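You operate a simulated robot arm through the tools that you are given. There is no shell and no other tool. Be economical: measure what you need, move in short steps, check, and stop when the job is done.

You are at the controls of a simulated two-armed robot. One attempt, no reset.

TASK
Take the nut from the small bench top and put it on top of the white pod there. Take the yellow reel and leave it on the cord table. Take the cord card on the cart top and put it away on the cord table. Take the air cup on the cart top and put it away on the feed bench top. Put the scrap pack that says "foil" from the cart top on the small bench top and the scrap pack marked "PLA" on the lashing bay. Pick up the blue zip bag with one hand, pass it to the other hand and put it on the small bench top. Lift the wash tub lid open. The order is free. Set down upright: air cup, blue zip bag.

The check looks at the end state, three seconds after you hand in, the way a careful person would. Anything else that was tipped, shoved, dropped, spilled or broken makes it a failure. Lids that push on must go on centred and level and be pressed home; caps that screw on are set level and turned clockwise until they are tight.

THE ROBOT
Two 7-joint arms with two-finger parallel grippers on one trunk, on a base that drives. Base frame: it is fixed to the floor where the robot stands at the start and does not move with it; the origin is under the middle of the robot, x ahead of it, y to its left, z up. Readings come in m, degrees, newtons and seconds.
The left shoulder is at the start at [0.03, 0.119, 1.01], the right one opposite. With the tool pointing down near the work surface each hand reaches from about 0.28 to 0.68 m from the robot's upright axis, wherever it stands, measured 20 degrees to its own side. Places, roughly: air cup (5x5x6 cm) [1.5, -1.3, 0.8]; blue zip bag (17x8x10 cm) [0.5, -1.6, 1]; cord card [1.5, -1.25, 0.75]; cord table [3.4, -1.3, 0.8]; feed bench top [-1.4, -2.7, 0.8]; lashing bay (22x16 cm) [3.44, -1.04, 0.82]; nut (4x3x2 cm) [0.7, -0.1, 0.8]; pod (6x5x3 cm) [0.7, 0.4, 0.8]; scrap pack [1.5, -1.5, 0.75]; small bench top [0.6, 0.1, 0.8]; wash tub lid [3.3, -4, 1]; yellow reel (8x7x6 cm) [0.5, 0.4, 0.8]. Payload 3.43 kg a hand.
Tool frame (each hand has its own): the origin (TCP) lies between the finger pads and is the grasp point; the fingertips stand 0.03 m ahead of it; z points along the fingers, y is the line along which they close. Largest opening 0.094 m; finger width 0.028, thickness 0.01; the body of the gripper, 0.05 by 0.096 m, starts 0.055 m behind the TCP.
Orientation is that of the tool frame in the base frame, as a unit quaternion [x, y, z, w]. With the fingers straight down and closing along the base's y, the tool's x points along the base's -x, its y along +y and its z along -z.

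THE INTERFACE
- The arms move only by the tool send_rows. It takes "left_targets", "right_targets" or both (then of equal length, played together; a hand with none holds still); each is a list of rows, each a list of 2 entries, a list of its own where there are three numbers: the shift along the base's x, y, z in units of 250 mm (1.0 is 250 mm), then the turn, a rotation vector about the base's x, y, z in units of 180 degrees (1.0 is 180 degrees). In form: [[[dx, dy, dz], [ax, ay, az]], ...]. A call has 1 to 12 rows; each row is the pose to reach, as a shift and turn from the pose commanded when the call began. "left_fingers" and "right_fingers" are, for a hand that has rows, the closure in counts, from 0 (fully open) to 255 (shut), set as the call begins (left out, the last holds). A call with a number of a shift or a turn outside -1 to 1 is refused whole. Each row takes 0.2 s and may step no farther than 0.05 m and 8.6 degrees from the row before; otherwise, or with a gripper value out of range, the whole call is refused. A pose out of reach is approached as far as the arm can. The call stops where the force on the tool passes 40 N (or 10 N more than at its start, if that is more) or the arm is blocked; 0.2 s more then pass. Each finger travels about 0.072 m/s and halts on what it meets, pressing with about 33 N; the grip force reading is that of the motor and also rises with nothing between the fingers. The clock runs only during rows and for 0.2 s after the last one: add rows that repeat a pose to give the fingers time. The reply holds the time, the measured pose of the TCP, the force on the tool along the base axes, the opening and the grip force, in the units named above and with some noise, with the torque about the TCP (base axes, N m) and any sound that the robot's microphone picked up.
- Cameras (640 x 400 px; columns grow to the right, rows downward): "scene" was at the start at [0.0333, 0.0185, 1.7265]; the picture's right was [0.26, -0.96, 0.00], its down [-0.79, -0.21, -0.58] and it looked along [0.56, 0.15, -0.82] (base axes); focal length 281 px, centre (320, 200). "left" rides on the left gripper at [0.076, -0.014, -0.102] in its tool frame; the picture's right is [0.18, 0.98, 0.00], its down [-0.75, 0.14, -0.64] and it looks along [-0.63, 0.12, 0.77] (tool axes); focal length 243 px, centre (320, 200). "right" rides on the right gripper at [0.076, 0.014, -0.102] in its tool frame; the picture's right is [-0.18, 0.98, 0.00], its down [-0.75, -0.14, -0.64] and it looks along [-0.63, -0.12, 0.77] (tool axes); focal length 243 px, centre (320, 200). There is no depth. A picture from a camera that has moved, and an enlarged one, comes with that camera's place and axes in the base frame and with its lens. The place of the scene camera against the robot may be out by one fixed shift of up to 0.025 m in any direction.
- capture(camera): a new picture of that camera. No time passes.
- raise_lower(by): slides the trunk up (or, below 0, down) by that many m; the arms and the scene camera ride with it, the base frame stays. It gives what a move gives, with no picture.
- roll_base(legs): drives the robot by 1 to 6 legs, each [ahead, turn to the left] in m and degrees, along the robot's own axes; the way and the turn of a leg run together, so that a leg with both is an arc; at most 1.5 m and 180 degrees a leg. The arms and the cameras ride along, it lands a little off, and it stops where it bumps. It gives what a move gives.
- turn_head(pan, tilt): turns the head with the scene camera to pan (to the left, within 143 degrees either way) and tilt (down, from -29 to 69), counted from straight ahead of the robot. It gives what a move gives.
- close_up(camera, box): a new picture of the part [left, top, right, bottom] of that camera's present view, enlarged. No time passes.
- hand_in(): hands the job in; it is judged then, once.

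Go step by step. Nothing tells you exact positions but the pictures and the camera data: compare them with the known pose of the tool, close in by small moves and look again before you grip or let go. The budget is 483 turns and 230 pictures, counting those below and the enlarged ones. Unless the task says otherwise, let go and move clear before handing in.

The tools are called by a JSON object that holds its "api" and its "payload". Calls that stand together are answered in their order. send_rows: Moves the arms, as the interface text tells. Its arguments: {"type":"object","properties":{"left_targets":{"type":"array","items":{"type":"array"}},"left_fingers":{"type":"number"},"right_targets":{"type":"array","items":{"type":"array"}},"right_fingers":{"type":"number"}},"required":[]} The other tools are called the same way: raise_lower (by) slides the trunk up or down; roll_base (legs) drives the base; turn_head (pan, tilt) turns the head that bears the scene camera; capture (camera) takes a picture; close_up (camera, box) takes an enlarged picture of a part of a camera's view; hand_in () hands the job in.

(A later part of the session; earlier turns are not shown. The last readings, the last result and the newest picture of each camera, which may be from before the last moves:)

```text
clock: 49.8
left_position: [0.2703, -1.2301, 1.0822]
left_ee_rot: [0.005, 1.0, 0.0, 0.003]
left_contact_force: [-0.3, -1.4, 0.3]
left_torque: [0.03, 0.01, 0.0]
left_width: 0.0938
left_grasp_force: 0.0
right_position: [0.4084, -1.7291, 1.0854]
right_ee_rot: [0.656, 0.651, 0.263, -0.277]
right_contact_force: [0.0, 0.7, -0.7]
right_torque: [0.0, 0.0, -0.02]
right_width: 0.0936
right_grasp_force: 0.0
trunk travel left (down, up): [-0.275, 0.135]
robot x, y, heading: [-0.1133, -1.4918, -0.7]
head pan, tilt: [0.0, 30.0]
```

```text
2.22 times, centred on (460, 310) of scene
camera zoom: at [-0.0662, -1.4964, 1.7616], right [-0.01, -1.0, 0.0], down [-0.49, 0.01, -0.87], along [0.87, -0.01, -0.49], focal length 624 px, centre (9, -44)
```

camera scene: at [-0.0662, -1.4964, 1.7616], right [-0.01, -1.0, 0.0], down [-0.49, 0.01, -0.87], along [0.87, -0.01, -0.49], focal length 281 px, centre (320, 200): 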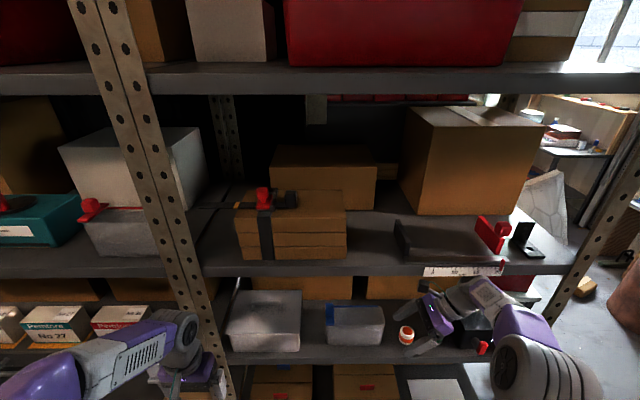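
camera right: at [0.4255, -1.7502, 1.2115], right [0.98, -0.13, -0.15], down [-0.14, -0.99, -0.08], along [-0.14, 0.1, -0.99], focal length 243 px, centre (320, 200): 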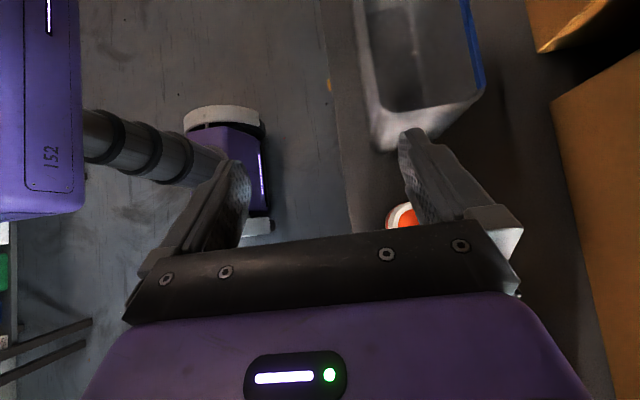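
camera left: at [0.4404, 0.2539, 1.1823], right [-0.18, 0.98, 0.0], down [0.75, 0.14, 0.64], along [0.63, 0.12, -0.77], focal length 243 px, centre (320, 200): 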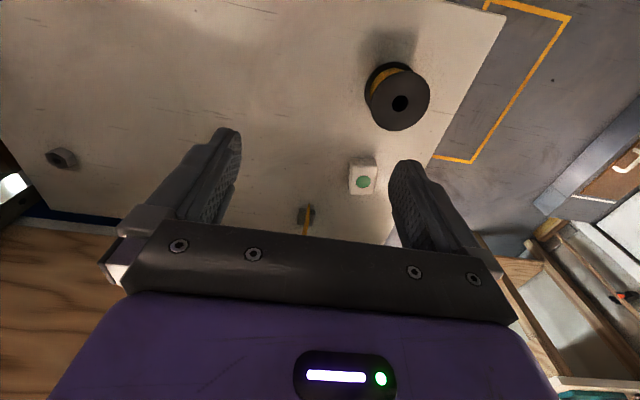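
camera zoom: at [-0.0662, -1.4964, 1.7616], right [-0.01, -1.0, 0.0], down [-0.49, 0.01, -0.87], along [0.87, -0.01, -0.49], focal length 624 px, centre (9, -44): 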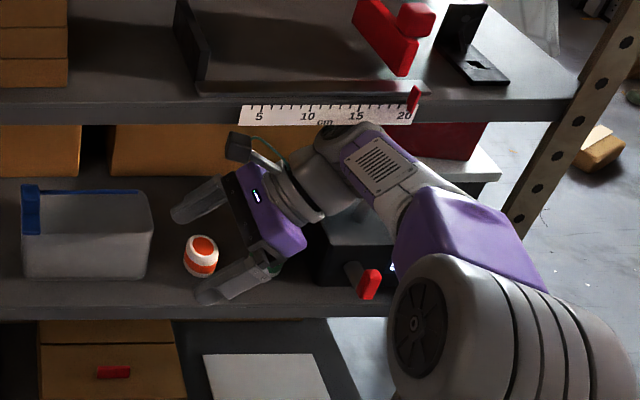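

The right wrist grazed the upper shelf edge. I'm backing out, flattening the tool to about 35° below horizontal, and going in lower.

{"api": "send_rows", "payload": {"right_targets": [[[-0.18, 0, 0.0], [0, 0, 0]], [[-0.32, 0, -0.05], [0.028, 0, 0]], [[-0.36, -0.03, -0.1], [0.056, 0, 0]], [[-0.36, -0.05, -0.17], [0.056, 0, 0]]]}}

{"api": "capture", "payload": {"camera": "scene"}}

```text
clock: 50.8
left_position: [0.2766, -1.229, 1.0808]
left_ee_rot: [0.002, 1.0, 0.001, 0.0]
left_contact_force: [-0.1, -0.4, 1.3]
left_torque: [0.01, 0.01, 0.02]
left_width: 0.0942
left_grasp_force: 0.0
right_position: [0.333, -1.7413, 1.0511]
right_ee_rot: [0.626, 0.629, 0.325, -0.326]
right_contact_force: [-0.4, 0.3, 0.7]
right_torque: [0.03, -0.01, 0.0]
right_width: 0.0939
right_grasp_force: 0.2
trunk travel left (down, up): [-0.275, 0.135]
robot x, y, heading: [-0.1052, -1.4967, -0.5]
head pan, tilt: [0.0, 30.0]
```

```text
195 pictures are left
camera scene: at [-0.0547, -1.4952, 1.7621], right [-0.01, -1.0, 0.0], down [-0.5, 0.0, -0.87], along [0.87, -0.01, -0.5], focal length 281 px, centre (320, 200)
```

scene: 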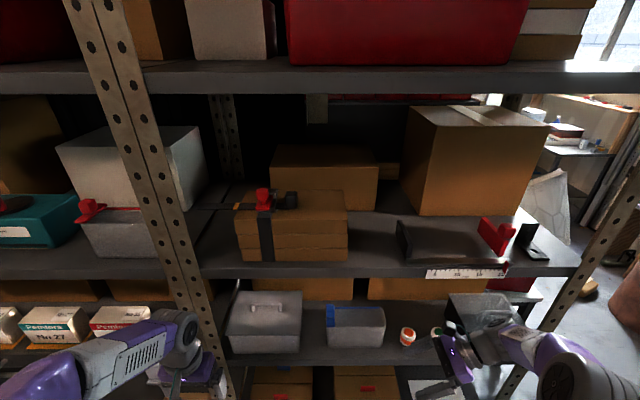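

{"api": "send_rows", "payload": {"right_targets": [[[0.16, 0, 0.0], [0, 0, 0]], [[0.32, 0, 0], [0, 0, 0]], [[0.42, 0, 0], [0, 0, 0]]]}}

{"api": "capture", "payload": {"camera": "right"}}

{"api": "close_up", "payload": {"camera": "scene", "box": [300, 220, 580, 400]}}

```text
clock: 51.6
left_position: [0.2779, -1.2293, 1.0799]
left_ee_rot: [0.004, 1.0, -0.001, 0.0]
left_contact_force: [-0.1, -0.1, -0.2]
left_torque: [0.03, 0.03, 0.06]
left_width: 0.094
left_grasp_force: 0.1
right_position: [0.4393, -1.7394, 1.0504]
right_ee_rot: [0.627, 0.628, 0.324, -0.326]
right_contact_force: [0.4, -0.2, -1.2]
right_torque: [0.02, -0.03, 0.05]
right_width: 0.094
right_grasp_force: 0.0
trunk travel left (down, up): [-0.275, 0.135]
robot x, y, heading: [-0.1123, -1.4942, -0.4]
head pan, tilt: [0.0, 30.0]
```

```text
194 pictures are left
camera right: at [0.4529, -1.7811, 1.1709], right [0.98, -0.1, -0.15], down [-0.14, -0.96, -0.25], along [-0.12, 0.26, -0.96], focal length 243 px, centre (320, 200)
```

right: 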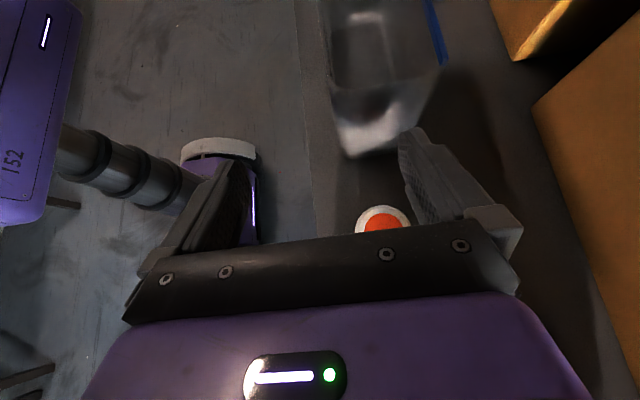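

```text
2.22 times, centred on (440, 310) of scene
camera zoom: at [-0.0537, -1.495, 1.762], right [-0.01, -1.0, 0.0], down [-0.5, 0.0, -0.87], along [0.87, -0.01, -0.5], focal length 624 px, centre (53, -44)
```

zoom: 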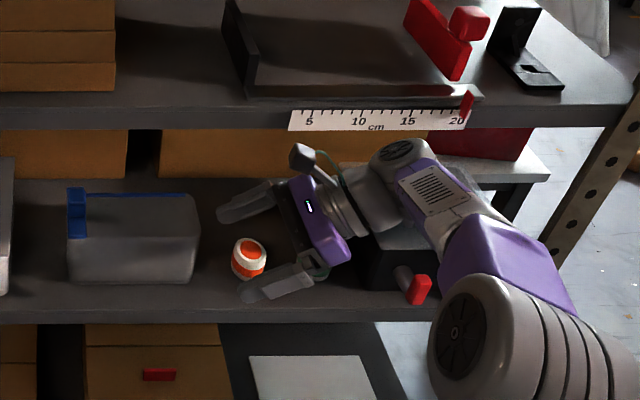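

{"api": "send_rows", "payload": {"right_targets": [[[0.1, 0, 0.0], [0, 0, 0]], [[0.19, 0, 0], [0, 0, 0]]]}}

{"api": "capture", "payload": {"camera": "right"}}

{"api": "close_up", "payload": {"camera": "right", "box": [180, 0, 500, 200]}}

```text
clock: 52.2
left_position: [0.2779, -1.2284, 1.0807]
left_ee_rot: [0.003, 1.0, 0.0, 0.0]
left_contact_force: [-0.2, 0.0, -0.3]
left_torque: [0.03, -0.02, -0.05]
left_width: 0.0942
left_grasp_force: 0.0
right_position: [0.4857, -1.7405, 1.049]
right_ee_rot: [0.627, 0.629, 0.324, -0.327]
right_contact_force: [-0.1, -0.9, 0.6]
right_torque: [-0.01, 0.04, 0.01]
right_width: 0.0938
right_grasp_force: 0.0
trunk travel left (down, up): [-0.275, 0.135]
robot x, y, heading: [-0.1054, -1.4921, -0.2]
head pan, tilt: [0.0, 30.0]
```

```text
192 pictures are left
camera right: at [0.5001, -1.781, 1.1694], right [0.98, -0.1, -0.15], down [-0.14, -0.96, -0.24], along [-0.12, 0.26, -0.96], focal length 243 px, centre (320, 200)
```

right: 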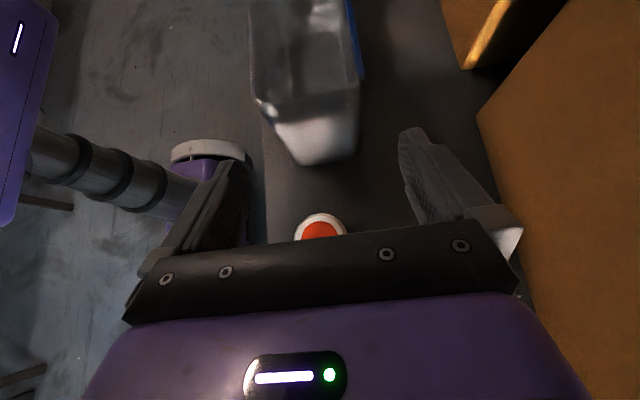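

```text
2.00 times, centred on (340, 100) of right
camera zoom: at [0.5001, -1.781, 1.1694], right [0.98, -0.1, -0.15], down [-0.14, -0.96, -0.24], along [-0.12, 0.26, -0.96], focal length 485 px, centre (280, 400)
```

zoom: 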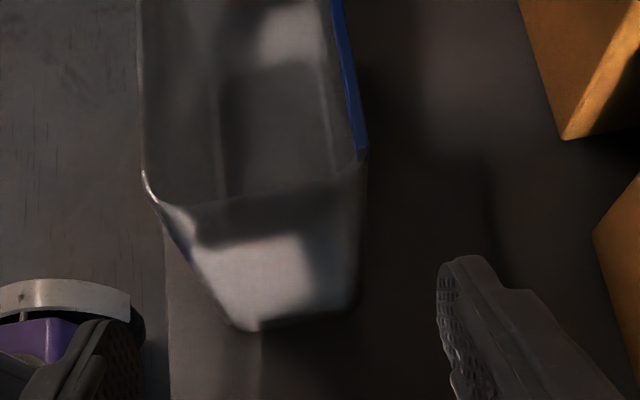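

The bag is centred at x≈0.482, its right end is at y≈-1.66 and its rim at z≈1.03. I'm sliding the open fingers along its front and back faces.

{"api": "send_rows", "payload": {"right_targets": [[[-0.015, 0.12, -0.06], [0, 0, 0]], [[-0.015, 0.24, -0.11], [0, 0, 0]]]}}

{"api": "capture", "payload": {"camera": "right"}}

```text
clock: 52.8
left_position: [0.2776, -1.2287, 1.0802]
left_ee_rot: [0.003, 1.0, 0.0, 0.0]
left_contact_force: [0.1, 0.4, 0.7]
left_torque: [0.0, 0.01, 0.02]
left_width: 0.0941
left_grasp_force: 0.2
right_position: [0.4806, -1.6807, 1.0225]
right_ee_rot: [0.627, 0.629, 0.324, -0.325]
right_contact_force: [1.0, -0.6, -0.1]
right_torque: [-0.01, -0.02, -0.01]
right_width: 0.094
right_grasp_force: 0.1
trunk travel left (down, up): [-0.275, 0.135]
robot x, y, heading: [-0.1078, -1.4939, -0.4]
head pan, tilt: [0.0, 30.0]
```

```text
190 pictures are left
camera right: at [0.4943, -1.7212, 1.1433], right [0.98, -0.1, -0.15], down [-0.14, -0.96, -0.24], along [-0.12, 0.26, -0.96], focal length 243 px, centre (320, 200)
```

right: 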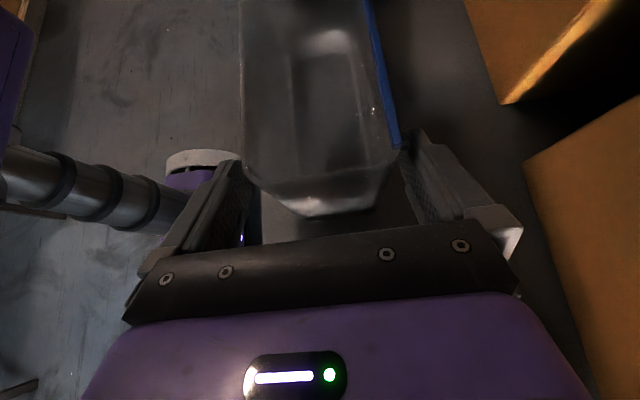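

{"api": "send_rows", "payload": {"right_targets": [[[0.0, 0.1, -0.045], [0, 0, 0]], [[0.0, 0.2, -0.09], [0, 0, 0]]]}}

{"api": "capture", "payload": {"camera": "right"}}

```text
clock: 53.4
left_position: [0.2783, -1.2284, 1.0792]
left_ee_rot: [0.003, 1.0, 0.0, 0.0]
left_contact_force: [0.0, 0.8, -1.3]
left_torque: [0.02, 0.01, 0.01]
left_width: 0.094
left_grasp_force: 0.0
right_position: [0.4809, -1.6294, 0.9984]
right_ee_rot: [0.627, 0.629, 0.325, -0.326]
right_contact_force: [-0.2, -0.1, -0.1]
right_torque: [-0.02, 0.01, 0.03]
right_width: 0.0941
right_grasp_force: 0.0
trunk travel left (down, up): [-0.275, 0.135]
robot x, y, heading: [-0.109, -1.4944, -0.2]
head pan, tilt: [0.0, 30.0]
```

```text
189 pictures are left
camera right: at [0.4953, -1.6704, 1.1202], right [0.98, -0.1, -0.15], down [-0.14, -0.96, -0.24], along [-0.12, 0.26, -0.96], focal length 243 px, centre (320, 200)
```

right: 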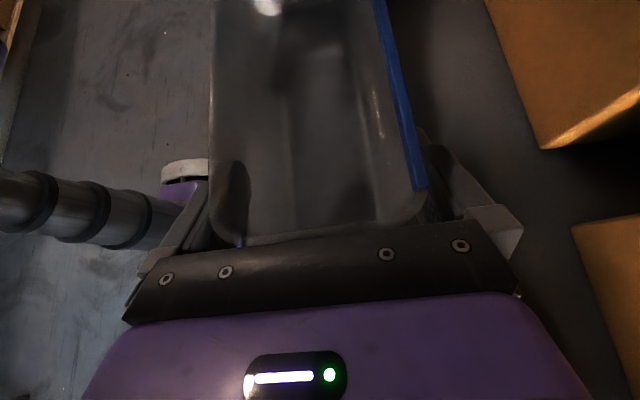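

{"api": "send_rows", "payload": {"right_targets": [[[0, 0, 0], [0, 0, 0]], [[0, 0, 0], [0, 0, 0]], [[0, 0, 0], [0, 0, 0]]], "right_fingers": 255}}

{"api": "capture", "payload": {"camera": "right"}}

```text
clock: 54.2
left_position: [0.2775, -1.2282, 1.0797]
left_ee_rot: [0.004, 1.0, 0.0, 0.0]
left_contact_force: [0.2, -0.1, 0.2]
left_torque: [-0.02, 0.0, -0.02]
left_width: 0.0941
left_grasp_force: 0.1
right_position: [0.4803, -1.6301, 1.0009]
right_ee_rot: [0.627, 0.629, 0.323, -0.326]
right_contact_force: [-0.6, 0.5, 0.4]
right_torque: [0.11, 0.0, 0.0]
right_width: 0.0733
right_grasp_force: 33.1
trunk travel left (down, up): [-0.275, 0.135]
robot x, y, heading: [-0.1102, -1.4935, -0.3]
head pan, tilt: [0.0, 30.0]
```

```text
188 pictures are left
camera right: at [0.4953, -1.6708, 1.1201], right [0.98, -0.1, -0.15], down [-0.14, -0.96, -0.24], along [-0.12, 0.26, -0.96], focal length 243 px, centre (320, 200)
```

right: 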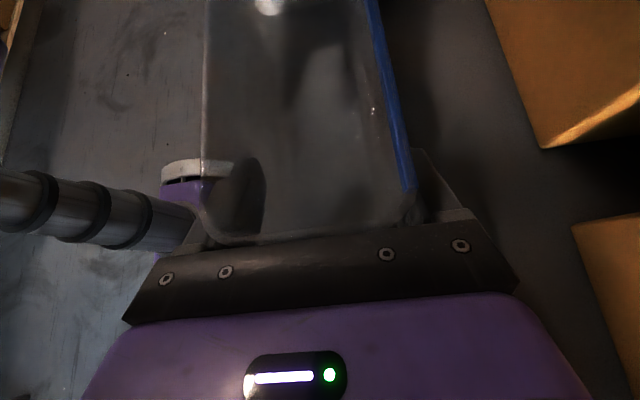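

Gripped. I'll lift 3 cm and draw it straight out of the rack.

{"api": "send_rows", "payload": {"right_targets": [[[0, 0, 0.06], [0, 0, 0]], [[0, 0, 0.12], [0, 0, 0]], [[-0.1, 0, 0.12], [0, 0, 0]], [[-0.28, 0, 0.12], [0, 0, 0]], [[-0.46, 0, 0.12], [0, 0, 0]], [[-0.64, 0, 0.12], [0, 0, 0]], [[-0.8, 0, 0.12], [0, 0, 0]]]}}

{"api": "capture", "payload": {"camera": "scene"}}

```text
clock: 55.8
left_position: [0.2788, -1.2289, 1.0801]
left_ee_rot: [0.004, 1.0, -0.001, 0.001]
left_contact_force: [-0.7, -1.0, -0.2]
left_torque: [-0.05, -0.04, 0.0]
left_width: 0.0941
left_grasp_force: 0.1
right_position: [0.2824, -1.6319, 1.0303]
right_ee_rot: [0.627, 0.629, 0.324, -0.325]
right_contact_force: [-0.5, -0.8, -0.3]
right_torque: [-0.04, -0.02, 0.01]
right_width: 0.0736
right_grasp_force: 33.0
trunk travel left (down, up): [-0.275, 0.135]
robot x, y, heading: [-0.11, -1.4968, -0.1]
head pan, tilt: [0.0, 30.0]
```

```text
187 pictures are left
camera scene: at [-0.0553, -1.4951, 1.7621], right [-0.01, -1.0, 0.0], down [-0.5, 0.0, -0.87], along [0.87, -0.01, -0.5], focal length 281 px, centre (320, 200)
```

scene: 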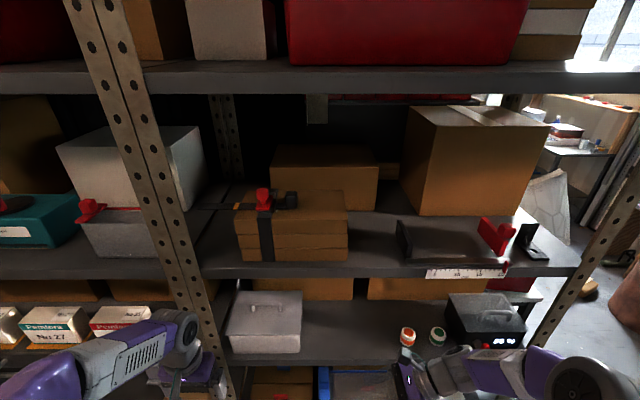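

The bag is clear of the rack. I'll back off, then turn the left hand so it can grip the bag's left end from above.

{"api": "roll_base", "payload": {"legs": [[-0.22, 0]]}}

{"api": "send_rows", "payload": {"left_targets": [[[0, 0, 0.05], [0, 0, 0.046]], [[0, 0, 0.1], [0, 0, 0.092]], [[0, 0, 0.15], [0, 0, 0.138]], [[0, 0, 0.2], [0, 0, 0.184]], [[0, 0, 0.25], [0, 0, 0.23]], [[0, 0, 0.3], [0, 0, 0.276]], [[0, 0, 0.35], [0, 0, 0.322]], [[0, 0, 0.35], [0, 0, 0.368]], [[0, 0, 0.35], [0, 0, 0.414]], [[0, 0, 0.35], [0, 0, 0.46]], [[0, 0, 0.35], [0, 0, 0.5]]], "left_fingers": 0}}

{"api": "send_rows", "payload": {"left_targets": [[[0, 0, 0.0], [-0.045, 0, 0]], [[0, 0, 0], [-0.09, 0, 0]], [[0, 0, 0], [-0.135, 0, 0]], [[0, 0, 0], [-0.167, 0, 0]]]}}

{"api": "turn_head", "payload": {"pan": 0, "tilt": 55}}

{"api": "capture", "payload": {"camera": "scene"}}

{"api": "capture", "payload": {"camera": "left"}}

```text
clock: 57.5
left_position: [0.0578, -1.2271, 1.0811]
left_ee_rot: [0.004, 1.0, -0.001, 0.0]
left_contact_force: [-0.1, 0.1, 0.3]
left_torque: [-0.03, 0.01, 0.01]
left_width: 0.094
left_grasp_force: 0.0
right_position: [0.0627, -1.6308, 1.0298]
right_ee_rot: [0.627, 0.628, 0.325, -0.326]
right_contact_force: [1.0, -0.6, -0.4]
right_torque: [-0.04, 0.0, -0.01]
right_width: 0.0734
right_grasp_force: 33.2
trunk travel left (down, up): [-0.275, 0.135]
robot x, y, heading: [-0.3307, -1.4935, -0.6]
head pan, tilt: [0.0, 30.0]
```

```text
clock: 59.9
left_position: [0.0578, -1.2273, 1.1685]
left_ee_rot: [-0.706, 0.709, 0.0, 0.0]
left_contact_force: [0.5, -0.2, -0.2]
left_torque: [-0.01, -0.02, 0.02]
left_width: 0.0937
left_grasp_force: 0.1
right_position: [0.0621, -1.6319, 1.0296]
right_ee_rot: [0.628, 0.628, 0.325, -0.325]
right_contact_force: [-0.8, 0.2, -0.2]
right_torque: [-0.04, 0.0, -0.01]
right_width: 0.0732
right_grasp_force: 33.0
trunk travel left (down, up): [-0.275, 0.135]
robot x, y, heading: [-0.3295, -1.4948, -0.6]
head pan, tilt: [0.0, 30.0]
```

```text
clock: 60.9
left_position: [0.0567, -1.228, 1.1681]
left_ee_rot: [-0.679, 0.686, -0.185, -0.184]
left_contact_force: [0.0, 1.1, 0.7]
left_torque: [0.01, -0.01, 0.0]
left_width: 0.0941
left_grasp_force: 0.1
right_position: [0.0619, -1.6293, 1.0287]
right_ee_rot: [0.628, 0.628, 0.325, -0.325]
right_contact_force: [0.5, -0.5, -0.8]
right_torque: [-0.05, -0.01, 0.0]
right_width: 0.0735
right_grasp_force: 32.4
trunk travel left (down, up): [-0.275, 0.135]
robot x, y, heading: [-0.3302, -1.4951, -0.6]
head pan, tilt: [0.0, 30.0]
```

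```text
clock: 61.8
left_position: [0.0582, -1.2274, 1.1667]
left_ee_rot: [-0.68, 0.686, -0.184, -0.182]
left_contact_force: [1.1, 0.0, -0.9]
left_torque: [0.0, -0.01, -0.02]
left_width: 0.0941
left_grasp_force: 0.1
right_position: [0.0627, -1.6305, 1.0298]
right_ee_rot: [0.627, 0.628, 0.325, -0.326]
right_contact_force: [0.4, -0.3, 0.0]
right_torque: [-0.03, 0.02, 0.02]
right_width: 0.0734
right_grasp_force: 33.0
trunk travel left (down, up): [-0.275, 0.135]
robot x, y, heading: [-0.3308, -1.4958, -0.5]
head pan, tilt: [0.0, 55.0]
```

```text
186 pictures are left
camera scene: at [-0.2927, -1.4933, 1.7261], right [-0.01, -1.0, 0.0], down [-0.82, 0.01, -0.57], along [0.57, 0.0, -0.82], focal length 281 px, centre (320, 200)
```

scene: 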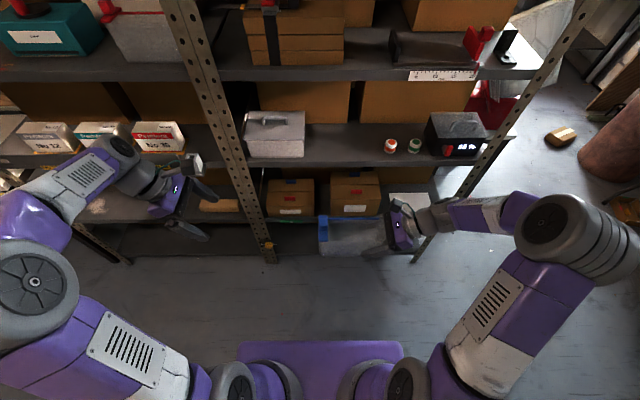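

```text
185 pictures are left
camera left: at [0.0726, -1.2421, 1.2946], right [-0.98, -0.15, 0.09], down [-0.13, 0.97, 0.18], along [-0.11, 0.16, -0.98], focal length 243 px, centre (320, 200)
```

left: 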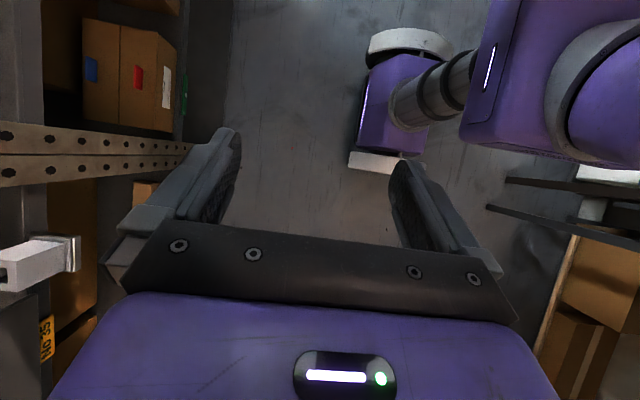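

{"api": "send_rows", "payload": {"left_targets": [[[0.005, -0.18, 0.0], [0, 0, 0]], [[0.01, -0.36, 0.0], [0, 0, 0]], [[0.018, -0.54, 0.0], [0, 0, 0]], [[0.018, -0.72, 0.0], [0, 0, 0]], [[0.018, -0.9, -0.05], [0, 0, 0]], [[0.018, -1.0, -0.15], [0, 0, 0]]]}}

{"api": "capture", "payload": {"camera": "left"}}

{"api": "close_up", "payload": {"camera": "scene", "box": [240, 180, 480, 330]}}

```text
clock: 63.2
left_position: [0.0625, -1.4795, 1.1289]
left_ee_rot: [-0.68, 0.685, -0.185, -0.182]
left_contact_force: [-0.1, 0.1, -0.3]
left_torque: [-0.01, 0.04, 0.01]
left_width: 0.0939
left_grasp_force: 0.2
right_position: [0.0622, -1.6295, 1.0293]
right_ee_rot: [0.628, 0.627, 0.326, -0.326]
right_contact_force: [-0.4, 0.8, -0.7]
right_torque: [-0.04, -0.01, 0.01]
right_width: 0.0736
right_grasp_force: 33.3
trunk travel left (down, up): [-0.275, 0.135]
robot x, y, heading: [-0.3284, -1.4932, -0.6]
head pan, tilt: [0.0, 55.0]
```

```text
184 pictures are left
camera left: at [0.0763, -1.4937, 1.2554], right [-0.98, -0.15, 0.09], down [-0.14, 0.97, 0.18], along [-0.11, 0.16, -0.98], focal length 243 px, centre (320, 200)
```

left: 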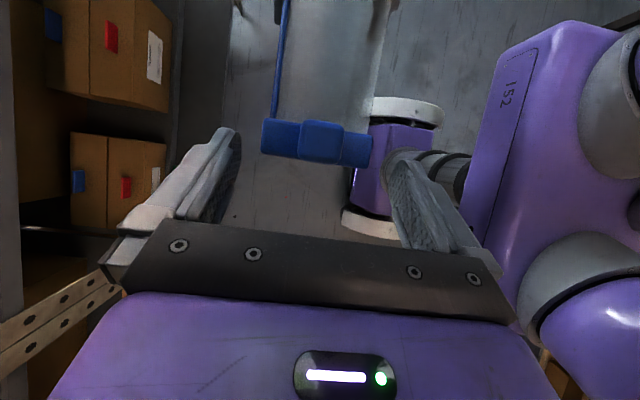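

```text
2.67 times, centred on (360, 255) of scene
camera zoom: at [-0.2922, -1.4936, 1.726], right [-0.01, -1.0, 0.0], down [-0.82, 0.01, -0.57], along [0.57, 0.0, -0.82], focal length 749 px, centre (213, 53)
```

zoom: 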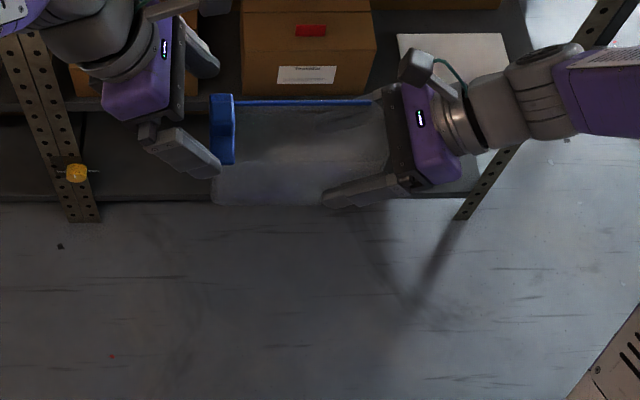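

The zip slider makes the bag's left end 8.7 cm wide. I'll steepen the left tool and grip just inboard of the slider.

{"api": "send_rows", "payload": {"left_targets": [[[0, -0.06, 0.03], [0.045, 0, 0]], [[0.0, -0.178, 0.06], [0.083, 0, 0]], [[0.0, -0.2, -0.02], [0.083, 0, 0]]]}}

{"api": "capture", "payload": {"camera": "left"}}

```text
clock: 64.0
left_position: [0.065, -1.527, 1.124]
left_ee_rot: [-0.699, 0.703, -0.093, -0.091]
left_contact_force: [0.1, -0.7, -1.1]
left_torque: [-0.01, -0.01, 0.0]
left_width: 0.0942
left_grasp_force: 0.1
right_position: [0.0617, -1.6302, 1.0276]
right_ee_rot: [0.628, 0.628, 0.324, -0.326]
right_contact_force: [0.3, 0.3, -0.7]
right_torque: [-0.05, 0.02, -0.03]
right_width: 0.0736
right_grasp_force: 33.3
trunk travel left (down, up): [-0.275, 0.135]
robot x, y, heading: [-0.3302, -1.4929, -0.4]
head pan, tilt: [0.0, 55.0]
```

```text
182 pictures are left
camera left: at [0.0792, -1.5736, 1.2423], right [-0.98, -0.17, 0.05], down [-0.14, 0.9, 0.42], along [-0.11, 0.41, -0.9], focal length 243 px, centre (320, 200)
```

left: 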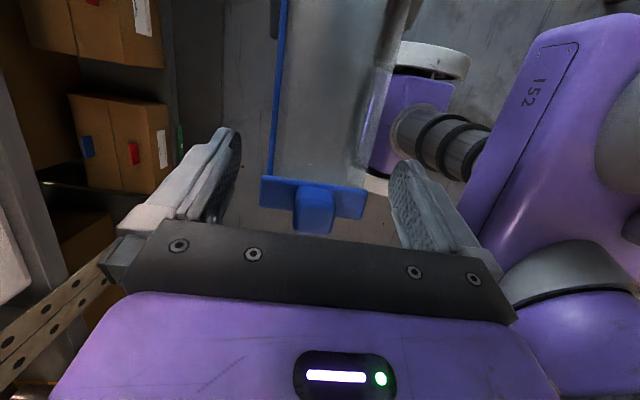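

{"api": "send_rows", "payload": {"left_targets": [[[-0.01, -0.03, -0.11], [0, 0, 0]], [[-0.01, -0.058, -0.22], [0, 0, 0]], [[-0.01, -0.084, -0.316], [0, 0, 0]]]}}

{"api": "capture", "payload": {"camera": "left"}}

```text
clock: 64.8
left_position: [0.0613, -1.5493, 1.0445]
left_ee_rot: [-0.699, 0.703, -0.094, -0.092]
left_contact_force: [-0.5, 1.2, 7.7]
left_torque: [0.23, 0.08, -0.01]
left_width: 0.0941
left_grasp_force: 0.0
right_position: [0.064, -1.6322, 1.0282]
right_ee_rot: [0.628, 0.628, 0.324, -0.325]
right_contact_force: [0.7, -1.9, -8.5]
right_torque: [-0.92, -0.07, -0.06]
right_width: 0.0737
right_grasp_force: 33.4
trunk travel left (down, up): [-0.275, 0.135]
robot x, y, heading: [-0.3287, -1.4918, -0.5]
head pan, tilt: [0.0, 55.0]
```

```text
181 pictures are left
camera left: at [0.0765, -1.5958, 1.164], right [-0.98, -0.17, 0.05], down [-0.14, 0.9, 0.42], along [-0.11, 0.41, -0.91], focal length 243 px, centre (320, 200)
```

left: 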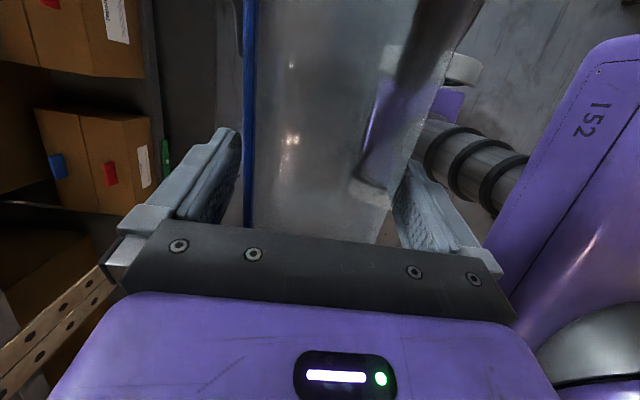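

The palm is just pressing on the zip tab, so I'll raise 12 mm and then close.

{"api": "send_rows", "payload": {"left_targets": [[[0.003, -0.02, 0.048], [0, 0, 0]], [[0.003, -0.02, 0.048], [0, 0, 0]]]}}

{"api": "send_rows", "payload": {"left_targets": [[[0, 0, 0], [0, 0, 0]], [[0, 0, 0], [0, 0, 0]], [[0, 0, 0], [0, 0, 0]], [[0, 0, 0], [0, 0, 0]]], "left_fingers": 255}}

{"api": "capture", "payload": {"camera": "left"}}

```text
clock: 65.4
left_position: [0.0612, -1.554, 1.0573]
left_ee_rot: [-0.698, 0.704, -0.093, -0.094]
left_contact_force: [-0.3, -0.6, 0.3]
left_torque: [-0.01, 0.0, -0.02]
left_width: 0.0942
left_grasp_force: 0.0
right_position: [0.0632, -1.6293, 1.0281]
right_ee_rot: [0.628, 0.628, 0.325, -0.326]
right_contact_force: [-0.7, 0.1, -0.8]
right_torque: [-0.03, 0.02, 0.03]
right_width: 0.0734
right_grasp_force: 32.8
trunk travel left (down, up): [-0.275, 0.135]
robot x, y, heading: [-0.3292, -1.4942, -0.3]
head pan, tilt: [0.0, 55.0]
```

```text
clock: 66.4
left_position: [0.0632, -1.5529, 1.0561]
left_ee_rot: [-0.698, 0.704, -0.093, -0.092]
left_contact_force: [9.4, -0.4, -4.6]
left_torque: [0.22, 0.0, 0.46]
left_width: 0.0735
left_grasp_force: 32.8
right_position: [0.0628, -1.6301, 1.029]
right_ee_rot: [0.627, 0.628, 0.324, -0.327]
right_contact_force: [-11.1, 0.7, 5.3]
right_torque: [0.16, -0.32, 0.32]
right_width: 0.0736
right_grasp_force: 33.2
trunk travel left (down, up): [-0.275, 0.135]
robot x, y, heading: [-0.3281, -1.4906, -0.2]
head pan, tilt: [0.0, 55.0]
```

```text
180 pictures are left
camera left: at [0.0766, -1.5998, 1.1755], right [-0.98, -0.17, 0.04], down [-0.14, 0.9, 0.42], along [-0.11, 0.41, -0.91], focal length 243 px, centre (320, 200)
```

left: 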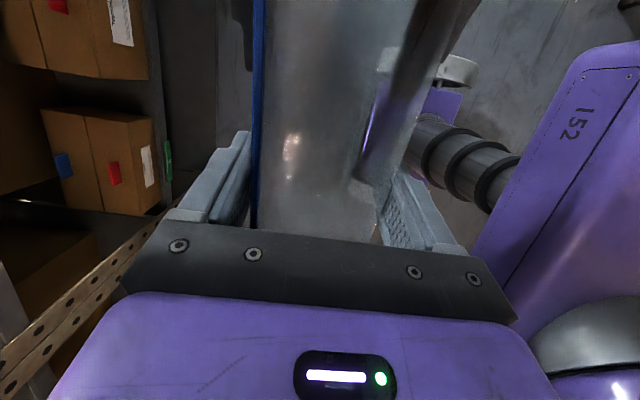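

Both hands hold the bag at the same width, so I'll release the right hand and withdraw it along its own axis.

{"api": "send_rows", "payload": {"right_targets": [[[0, 0, 0], [0, 0, 0]], [[0, 0, 0], [0, 0, 0]], [[0, 0, 0], [0, 0, 0]], [[0, -0.1, 0.06], [0, 0, 0]], [[0, -0.22, 0.14], [0, 0, 0]], [[0, -0.34, 0.22], [0, 0, 0]], [[0, -0.46, 0.3], [0, 0, 0]], [[0, -0.58, 0.38], [0, 0, 0]]], "right_fingers": 0}}

{"api": "capture", "payload": {"camera": "scene"}}

```text
clock: 68.2
left_position: [0.0616, -1.5543, 1.0573]
left_ee_rot: [-0.698, 0.704, -0.093, -0.093]
left_contact_force: [1.0, 0.2, -1.0]
left_torque: [0.01, 0.0, -0.02]
left_width: 0.0737
left_grasp_force: 33.2
right_position: [0.065, -1.7778, 1.1228]
right_ee_rot: [0.628, 0.628, 0.325, -0.325]
right_contact_force: [0.7, -0.9, 0.0]
right_torque: [0.0, -0.01, -0.02]
right_width: 0.094
right_grasp_force: 0.2
trunk travel left (down, up): [-0.275, 0.135]
robot x, y, heading: [-0.3265, -1.4925, -0.7]
head pan, tilt: [0.0, 55.0]
```

```text
179 pictures are left
camera scene: at [-0.2928, -1.4938, 1.726], right [-0.01, -1.0, 0.0], down [-0.82, 0.01, -0.57], along [0.57, 0.0, -0.82], focal length 281 px, centre (320, 200)
```

scene: 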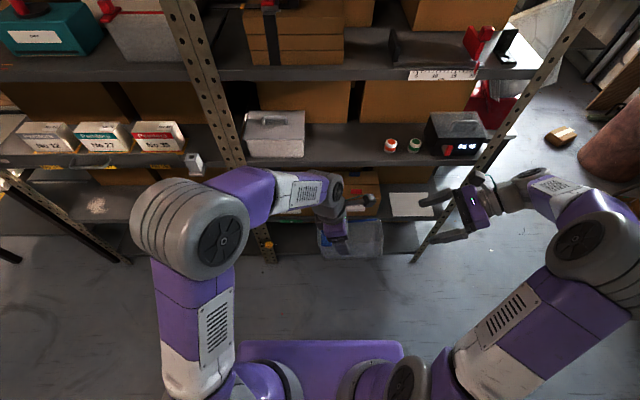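

The pass succeeded. I'll carry the bag back to the small bench.

{"api": "roll_base", "payload": {"legs": [[0.07, 0], [0, 90.5], [1.49, 0]]}}

{"api": "roll_base", "payload": {"legs": [[0, -90], [0.2, 0]]}}

{"api": "capture", "payload": {"camera": "scene"}}

```text
clock: 80.0
left_position: [-0.2059, 0.3821, 1.058]
left_ee_rot: [0.991, 0.0, 0.131, -0.002]
left_contact_force: [-0.6, 0.1, -1.4]
left_torque: [0.0, 0.01, 0.02]
left_width: 0.0736
left_grasp_force: 32.8
right_position: [0.0177, 0.3885, 1.1235]
right_ee_rot: [-0.006, 0.887, -0.004, -0.461]
right_contact_force: [0.4, -0.3, -0.5]
right_torque: [-0.01, 0.02, 0.04]
right_width: 0.0939
right_grasp_force: 0.1
trunk travel left (down, up): [-0.275, 0.135]
robot x, y, heading: [-0.2628, -0.0091, 90.3]
head pan, tilt: [0.0, 55.0]
```

```text
clock: 85.4
left_position: [0.3236, -0.07, 1.0567]
left_ee_rot: [-0.699, 0.703, -0.093, -0.093]
left_contact_force: [0.2, -0.2, -0.4]
left_torque: [-0.04, -0.01, 0.0]
left_width: 0.0736
left_grasp_force: 32.8
right_position: [0.3289, -0.2936, 1.1229]
right_ee_rot: [0.627, 0.629, 0.324, -0.326]
right_contact_force: [-0.2, 0.4, 0.5]
right_torque: [0.01, 0.0, 0.0]
right_width: 0.094
right_grasp_force: 0.0
trunk travel left (down, up): [-0.275, 0.135]
robot x, y, heading: [-0.0661, -0.0055, -0.5]
head pan, tilt: [0.0, 55.0]
```

```text
178 pictures are left
camera scene: at [-0.0295, -0.0105, 1.726], right [-0.01, -1.0, 0.0], down [-0.82, 0.01, -0.57], along [0.57, 0.0, -0.82], focal length 281 px, centre (320, 200)
```

scene: 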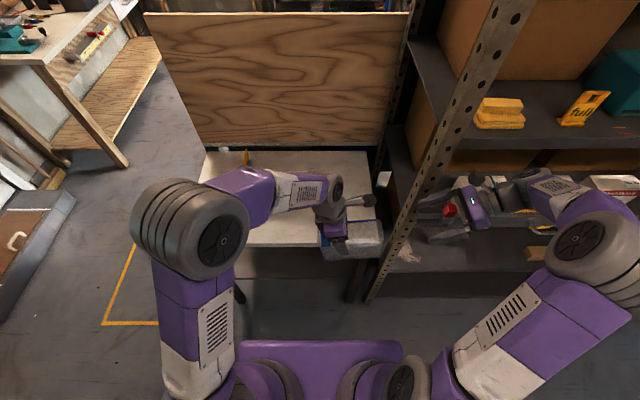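

I'll fold the right hand back to pointing down and keep it clear of the rack before going in.

{"api": "send_rows", "payload": {"right_targets": [[[-0.08, 0, 0], [-0.044, 0, 0]], [[-0.16, 0, 0], [-0.088, 0, 0]], [[-0.24, 0, 0], [-0.132, 0, 0]], [[-0.32, 0, 0], [-0.176, 0, 0]], [[-0.4, 0, 0], [-0.22, 0, 0]], [[-0.4, 0, 0], [-0.264, 0, 0]], [[-0.4, 0, 0], [-0.305, 0, 0]]]}}

{"api": "capture", "payload": {"camera": "scene"}}

```text
clock: 87.0
left_position: [0.3238, -0.0686, 1.0579]
left_ee_rot: [-0.699, 0.703, -0.093, -0.093]
left_contact_force: [0.1, 0.1, -0.2]
left_torque: [-0.01, 0.03, 0.01]
left_width: 0.0734
left_grasp_force: 33.2
right_position: [0.2286, -0.2931, 1.1236]
right_ee_rot: [0.707, 0.708, -0.002, 0.002]
right_contact_force: [-0.1, -0.5, 0.5]
right_torque: [0.02, -0.01, 0.05]
right_width: 0.0939
right_grasp_force: 0.1
trunk travel left (down, up): [-0.275, 0.135]
robot x, y, heading: [-0.0653, -0.011, -0.3]
head pan, tilt: [0.0, 55.0]
```

```text
177 pictures are left
camera scene: at [-0.0306, -0.0101, 1.726], right [-0.01, -1.0, 0.0], down [-0.82, 0.01, -0.57], along [0.57, 0.0, -0.82], focal length 281 px, centre (320, 200)
```

scene: 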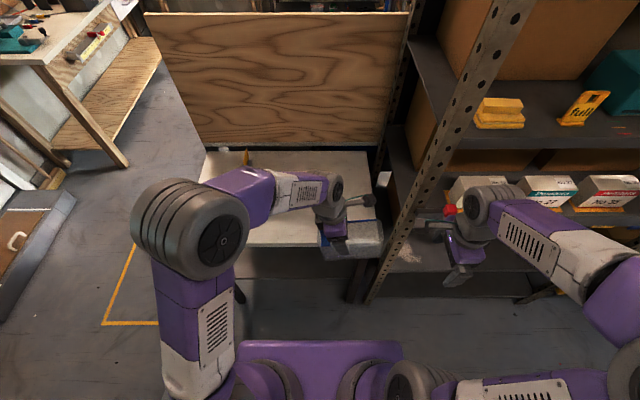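

{"api": "send_rows", "payload": {"right_targets": [[[-0.12, 0.06, 0], [0, 0, 0]], [[-0.24, 0.12, 0], [0, 0, 0]]]}}

{"api": "roll_base", "payload": {"legs": [[0.09, 0]]}}

{"api": "send_rows", "payload": {"left_targets": [[[0.15, 0.02, 0], [0, 0, 0]], [[0.3, 0.04, 0], [0, 0, 0]], [[0.45, 0.04, 0], [0, 0, 0]], [[0.6, 0.04, 0], [0, 0, 0]], [[0.6, 0.04, -0.16], [0, 0, 0]], [[0.6, 0.04, -0.32], [0, 0, 0]], [[0.6, 0.04, -0.42], [0, 0, 0]]]}}

{"api": "capture", "payload": {"camera": "left"}}

{"api": "capture", "payload": {"camera": "scene"}}

```text
clock: 87.6
left_position: [0.3225, -0.0706, 1.057]
left_ee_rot: [-0.698, 0.704, -0.093, -0.092]
left_contact_force: [-0.3, 0.1, -1.1]
left_torque: [0.01, -0.01, 0.06]
left_width: 0.0734
left_grasp_force: 32.8
right_position: [0.1693, -0.2636, 1.1217]
right_ee_rot: [0.707, 0.707, -0.002, 0.001]
right_contact_force: [-0.4, 0.1, 0.2]
right_torque: [-0.02, -0.02, 0.01]
right_width: 0.0941
right_grasp_force: 0.0
trunk travel left (down, up): [-0.275, 0.135]
robot x, y, heading: [-0.064, -0.0089, -0.4]
head pan, tilt: [0.0, 55.0]
```

```text
clock: 88.7
left_position: [0.414, -0.0703, 1.0565]
left_ee_rot: [-0.699, 0.703, -0.093, -0.093]
left_contact_force: [0.8, 0.9, -1.2]
left_torque: [0.01, 0.01, -0.01]
left_width: 0.0737
left_grasp_force: 33.5
right_position: [0.261, -0.2649, 1.1237]
right_ee_rot: [0.706, 0.708, -0.003, 0.0]
right_contact_force: [0.4, 0.8, -0.1]
right_torque: [0.03, -0.01, 0.0]
right_width: 0.094
right_grasp_force: 0.0
trunk travel left (down, up): [-0.275, 0.135]
robot x, y, heading: [0.0224, -0.0099, -0.6]
head pan, tilt: [0.0, 55.0]
```

```text
clock: 90.3
left_position: [0.5626, -0.0612, 0.9528]
left_ee_rot: [-0.699, 0.703, -0.093, -0.092]
left_contact_force: [0.2, 0.2, 0.0]
left_torque: [0.02, -0.02, -0.01]
left_width: 0.0733
left_grasp_force: 33.4
right_position: [0.2607, -0.2644, 1.1232]
right_ee_rot: [0.706, 0.708, -0.001, 0.0]
right_contact_force: [0.1, 0.0, -0.2]
right_torque: [-0.03, 0.02, -0.03]
right_width: 0.0937
right_grasp_force: 0.0
trunk travel left (down, up): [-0.275, 0.135]
robot x, y, heading: [0.0246, -0.0071, -0.5]
head pan, tilt: [0.0, 55.0]
```

```text
176 pictures are left
camera left: at [0.5782, -0.1067, 1.07], right [-0.98, -0.17, 0.05], down [-0.14, 0.9, 0.42], along [-0.11, 0.41, -0.91], focal length 243 px, centre (320, 200)
```

left: 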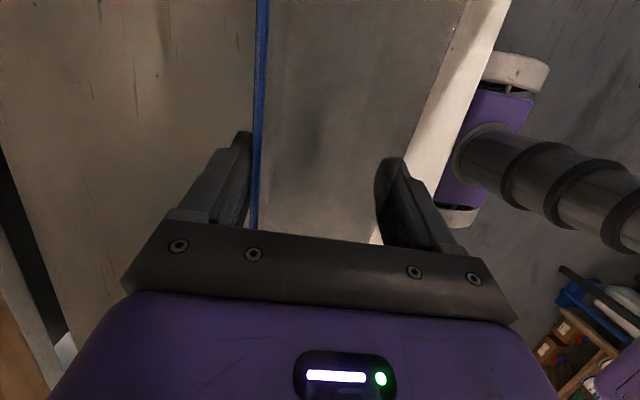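

```text
175 pictures are left
camera scene: at [0.0602, -0.0111, 1.726], right [-0.01, -1.0, 0.0], down [-0.82, 0.01, -0.57], along [0.57, 0.0, -0.82], focal length 281 px, centre (320, 200)
```

scene: 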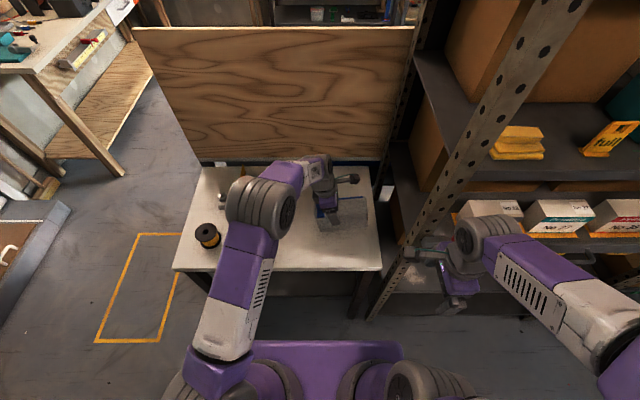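

{"api": "send_rows", "payload": {"left_targets": [[[0, 0, -0.06], [0, 0, 0]], [[0, 0, -0.1], [0, 0, 0]], [[0, 0, -0.112], [0, 0, 0]], [[0, 0, -0.12], [0, 0, 0]], [[0, 0, -0.128], [0, 0, 0]], [[0, 0, -0.136], [0, 0, 0]]]}}

{"api": "close_up", "payload": {"camera": "scene", "box": [260, 140, 420, 260]}}

```text
clock: 91.7
left_position: [0.5639, -0.0618, 0.9216]
left_ee_rot: [-0.698, 0.704, -0.096, -0.091]
left_contact_force: [-1.4, -2.4, 19.4]
left_torque: [0.74, 0.01, 0.04]
left_width: 0.0736
left_grasp_force: 33.1
right_position: [0.2598, -0.2634, 1.1237]
right_ee_rot: [0.707, 0.707, 0.0, 0.001]
right_contact_force: [0.2, -0.2, -0.9]
right_torque: [0.02, -0.01, 0.01]
right_width: 0.094
right_grasp_force: 0.1
trunk travel left (down, up): [-0.275, 0.135]
robot x, y, heading: [0.0268, -0.0127, -0.4]
head pan, tilt: [0.0, 55.0]
```

```text
3.33 times, centred on (340, 200) of scene
camera zoom: at [0.0579, -0.0117, 1.7263], right [-0.01, -1.0, 0.0], down [-0.82, 0.01, -0.57], along [0.57, 0.0, -0.82], focal length 936 px, centre (253, 200)
```

zoom: 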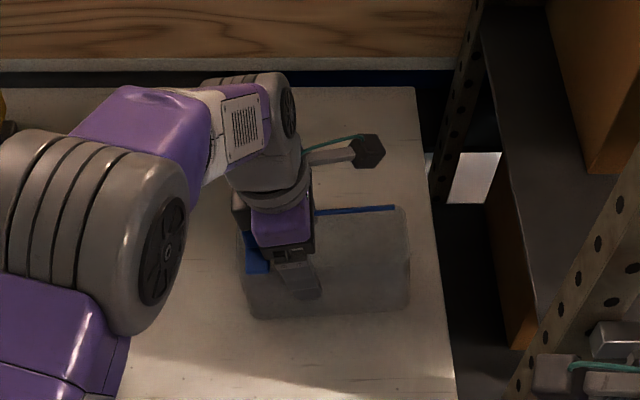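

Contact made. I'll ease up 1.5 mm, release, and withdraw along the tool axis.

{"api": "send_rows", "payload": {"left_targets": [[[0, 0, 0.006], [0, 0, 0]], [[0, 0, 0.006], [0, 0, 0]], [[0, 0, 0.006], [0, 0, 0]], [[0, 0, 0.006], [0, 0, 0]], [[0, 0.022, 0.09], [0, 0, 0]], [[0, 0.05, 0.2], [0, 0, 0]], [[0, 0.09, 0.34], [0, 0, 0]], [[0, 0.13, 0.5], [0, 0, 0]], [[0, 0.17, 0.65], [0, 0, 0]], [[0, 0.3, 0.75], [0, 0, 0]]], "left_fingers": 0}}

{"api": "capture", "payload": {"camera": "left"}}

{"api": "capture", "payload": {"camera": "scene"}}

```text
clock: 93.9
left_position: [0.5641, 0.0147, 1.1085]
left_ee_rot: [-0.698, 0.704, -0.093, -0.093]
left_contact_force: [-0.4, 0.5, 0.6]
left_torque: [-0.02, -0.02, 0.01]
left_width: 0.0938
left_grasp_force: 0.1
right_position: [0.2591, -0.2633, 1.1241]
right_ee_rot: [0.707, 0.707, -0.002, 0.001]
right_contact_force: [0.0, 0.0, -0.9]
right_torque: [-0.04, 0.02, 0.0]
right_width: 0.0939
right_grasp_force: 0.0
trunk travel left (down, up): [-0.275, 0.135]
robot x, y, heading: [0.0216, -0.0099, -0.4]
head pan, tilt: [0.0, 55.0]
```

```text
173 pictures are left
camera left: at [0.5796, -0.032, 1.226], right [-0.98, -0.17, 0.05], down [-0.14, 0.9, 0.42], along [-0.11, 0.41, -0.91], focal length 243 px, centre (320, 200)
```

left: 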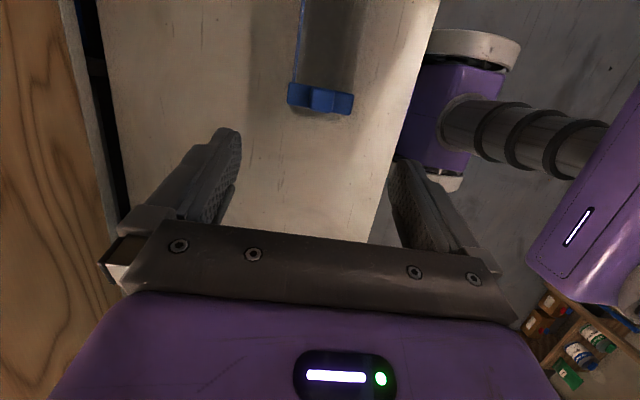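

```text
172 pictures are left
camera scene: at [0.0597, -0.0096, 1.726], right [-0.01, -1.0, 0.0], down [-0.82, 0.0, -0.57], along [0.57, 0.0, -0.82], focal length 281 px, centre (320, 200)
```

scene: 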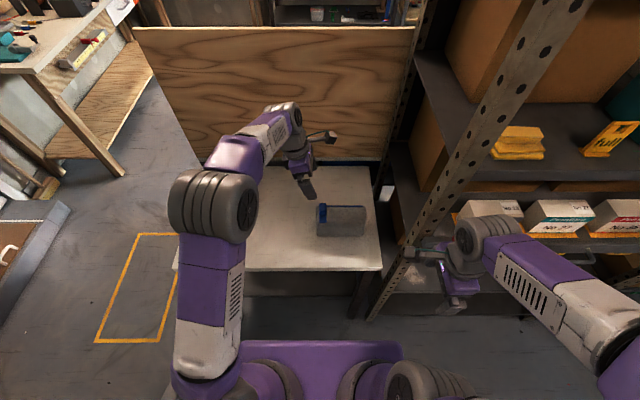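

The bag stands upright on the bench. Next is the yellow reel at about [0.519, 0.368], with its top at 0.88. I'll straighten the left tool and move above it.

{"api": "send_rows", "payload": {"left_targets": [[[0, 0.06, 0], [0.042, 0, 0]], [[0, 0.12, 0], [0.083, 0, 0]]]}}

{"api": "send_rows", "payload": {"left_targets": [[[-0.02, 0.12, 0], [0, 0, -0.046]], [[-0.04, 0.24, 0], [0, 0, -0.092]], [[-0.06, 0.36, 0], [0, 0, -0.138]], [[-0.08, 0.48, 0], [0, 0, -0.184]], [[-0.1, 0.6, 0], [0, 0, -0.23]], [[-0.12, 0.72, 0], [0, 0, -0.276]], [[-0.14, 0.84, 0], [0, 0, -0.322]], [[-0.16, 0.96, 0], [0, 0, -0.368]], [[-0.18, 1.0, 0], [0, 0, -0.414]], [[-0.18, 1.0, -0.1], [0, 0, -0.46]], [[-0.18, 1.0, -0.2], [0, 0, -0.5]]]}}

{"api": "capture", "payload": {"camera": "left"}}

```text
clock: 94.5
left_position: [0.5647, 0.0447, 1.1066]
left_ee_rot: [-0.705, 0.709, -0.001, -0.001]
left_contact_force: [-0.9, 0.3, -0.2]
left_torque: [-0.02, 0.0, 0.0]
left_width: 0.0944
left_grasp_force: 0.0
right_position: [0.2601, -0.2646, 1.1235]
right_ee_rot: [0.707, 0.708, -0.001, 0.0]
right_contact_force: [0.2, 0.4, -0.9]
right_torque: [-0.04, -0.02, -0.03]
right_width: 0.0939
right_grasp_force: 0.0
trunk travel left (down, up): [-0.275, 0.135]
robot x, y, heading: [0.0236, -0.0118, -0.4]
head pan, tilt: [0.0, 55.0]
```

```text
clock: 96.9
left_position: [0.5161, 0.2928, 1.0568]
left_ee_rot: [0.004, 1.0, 0.001, -0.002]
left_contact_force: [0.6, 0.1, -0.4]
left_torque: [0.01, 0.02, 0.02]
left_width: 0.094
left_grasp_force: 0.1
right_position: [0.2607, -0.2636, 1.1227]
right_ee_rot: [0.706, 0.708, -0.001, 0.0]
right_contact_force: [-1.2, 0.6, -0.5]
right_torque: [0.01, -0.07, 0.01]
right_width: 0.0942
right_grasp_force: 0.0
trunk travel left (down, up): [-0.275, 0.135]
robot x, y, heading: [0.0255, -0.0078, -0.2]
head pan, tilt: [0.0, 55.0]
```

```text
171 pictures are left
camera left: at [0.442, 0.2805, 1.1584], right [-0.18, 0.98, 0.0], down [0.76, 0.13, 0.64], along [0.63, 0.11, -0.77], focal length 243 px, centre (320, 200)
```

left: 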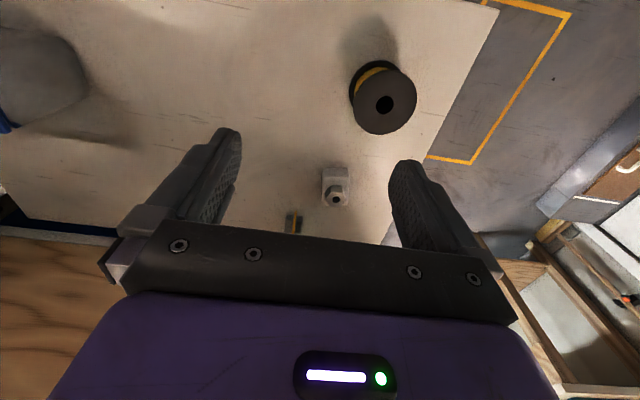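

{"api": "send_rows", "payload": {"left_targets": [[[0.01, 0.15, 0], [0, 0, 0]], [[0.01, 0.3, 0], [0, 0, 0]], [[0.01, 0.3, -0.18], [0, 0, 0]], [[0.01, 0.3, -0.36], [0, 0, 0]]]}}

{"api": "capture", "payload": {"camera": "left"}}

```text
clock: 97.9
left_position: [0.5204, 0.3693, 0.9665]
left_ee_rot: [0.003, 1.0, -0.001, -0.001]
left_contact_force: [-0.2, 0.1, 0.7]
left_torque: [-0.01, -0.02, 0.0]
left_width: 0.0939
left_grasp_force: 0.0
right_position: [0.2614, -0.2642, 1.1232]
right_ee_rot: [0.707, 0.707, -0.002, -0.001]
right_contact_force: [-0.4, 0.1, 0.4]
right_torque: [0.01, 0.01, -0.01]
right_width: 0.094
right_grasp_force: 0.0
trunk travel left (down, up): [-0.275, 0.135]
robot x, y, heading: [0.0277, -0.0084, -0.7]
head pan, tilt: [0.0, 55.0]
```

```text
170 pictures are left
camera left: at [0.4455, 0.3569, 1.0701], right [-0.18, 0.98, 0.0], down [0.76, 0.14, 0.64], along [0.63, 0.11, -0.77], focal length 243 px, centre (320, 200)
```

left: 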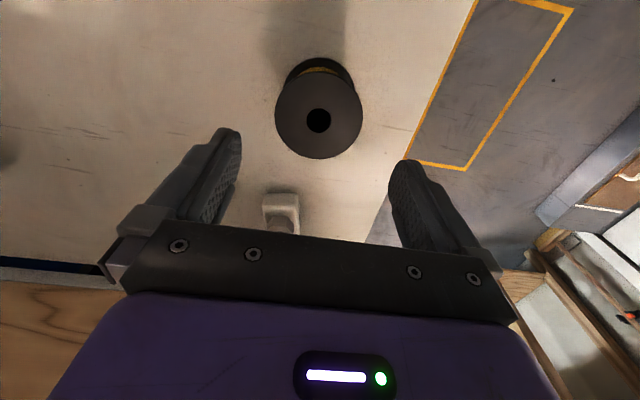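

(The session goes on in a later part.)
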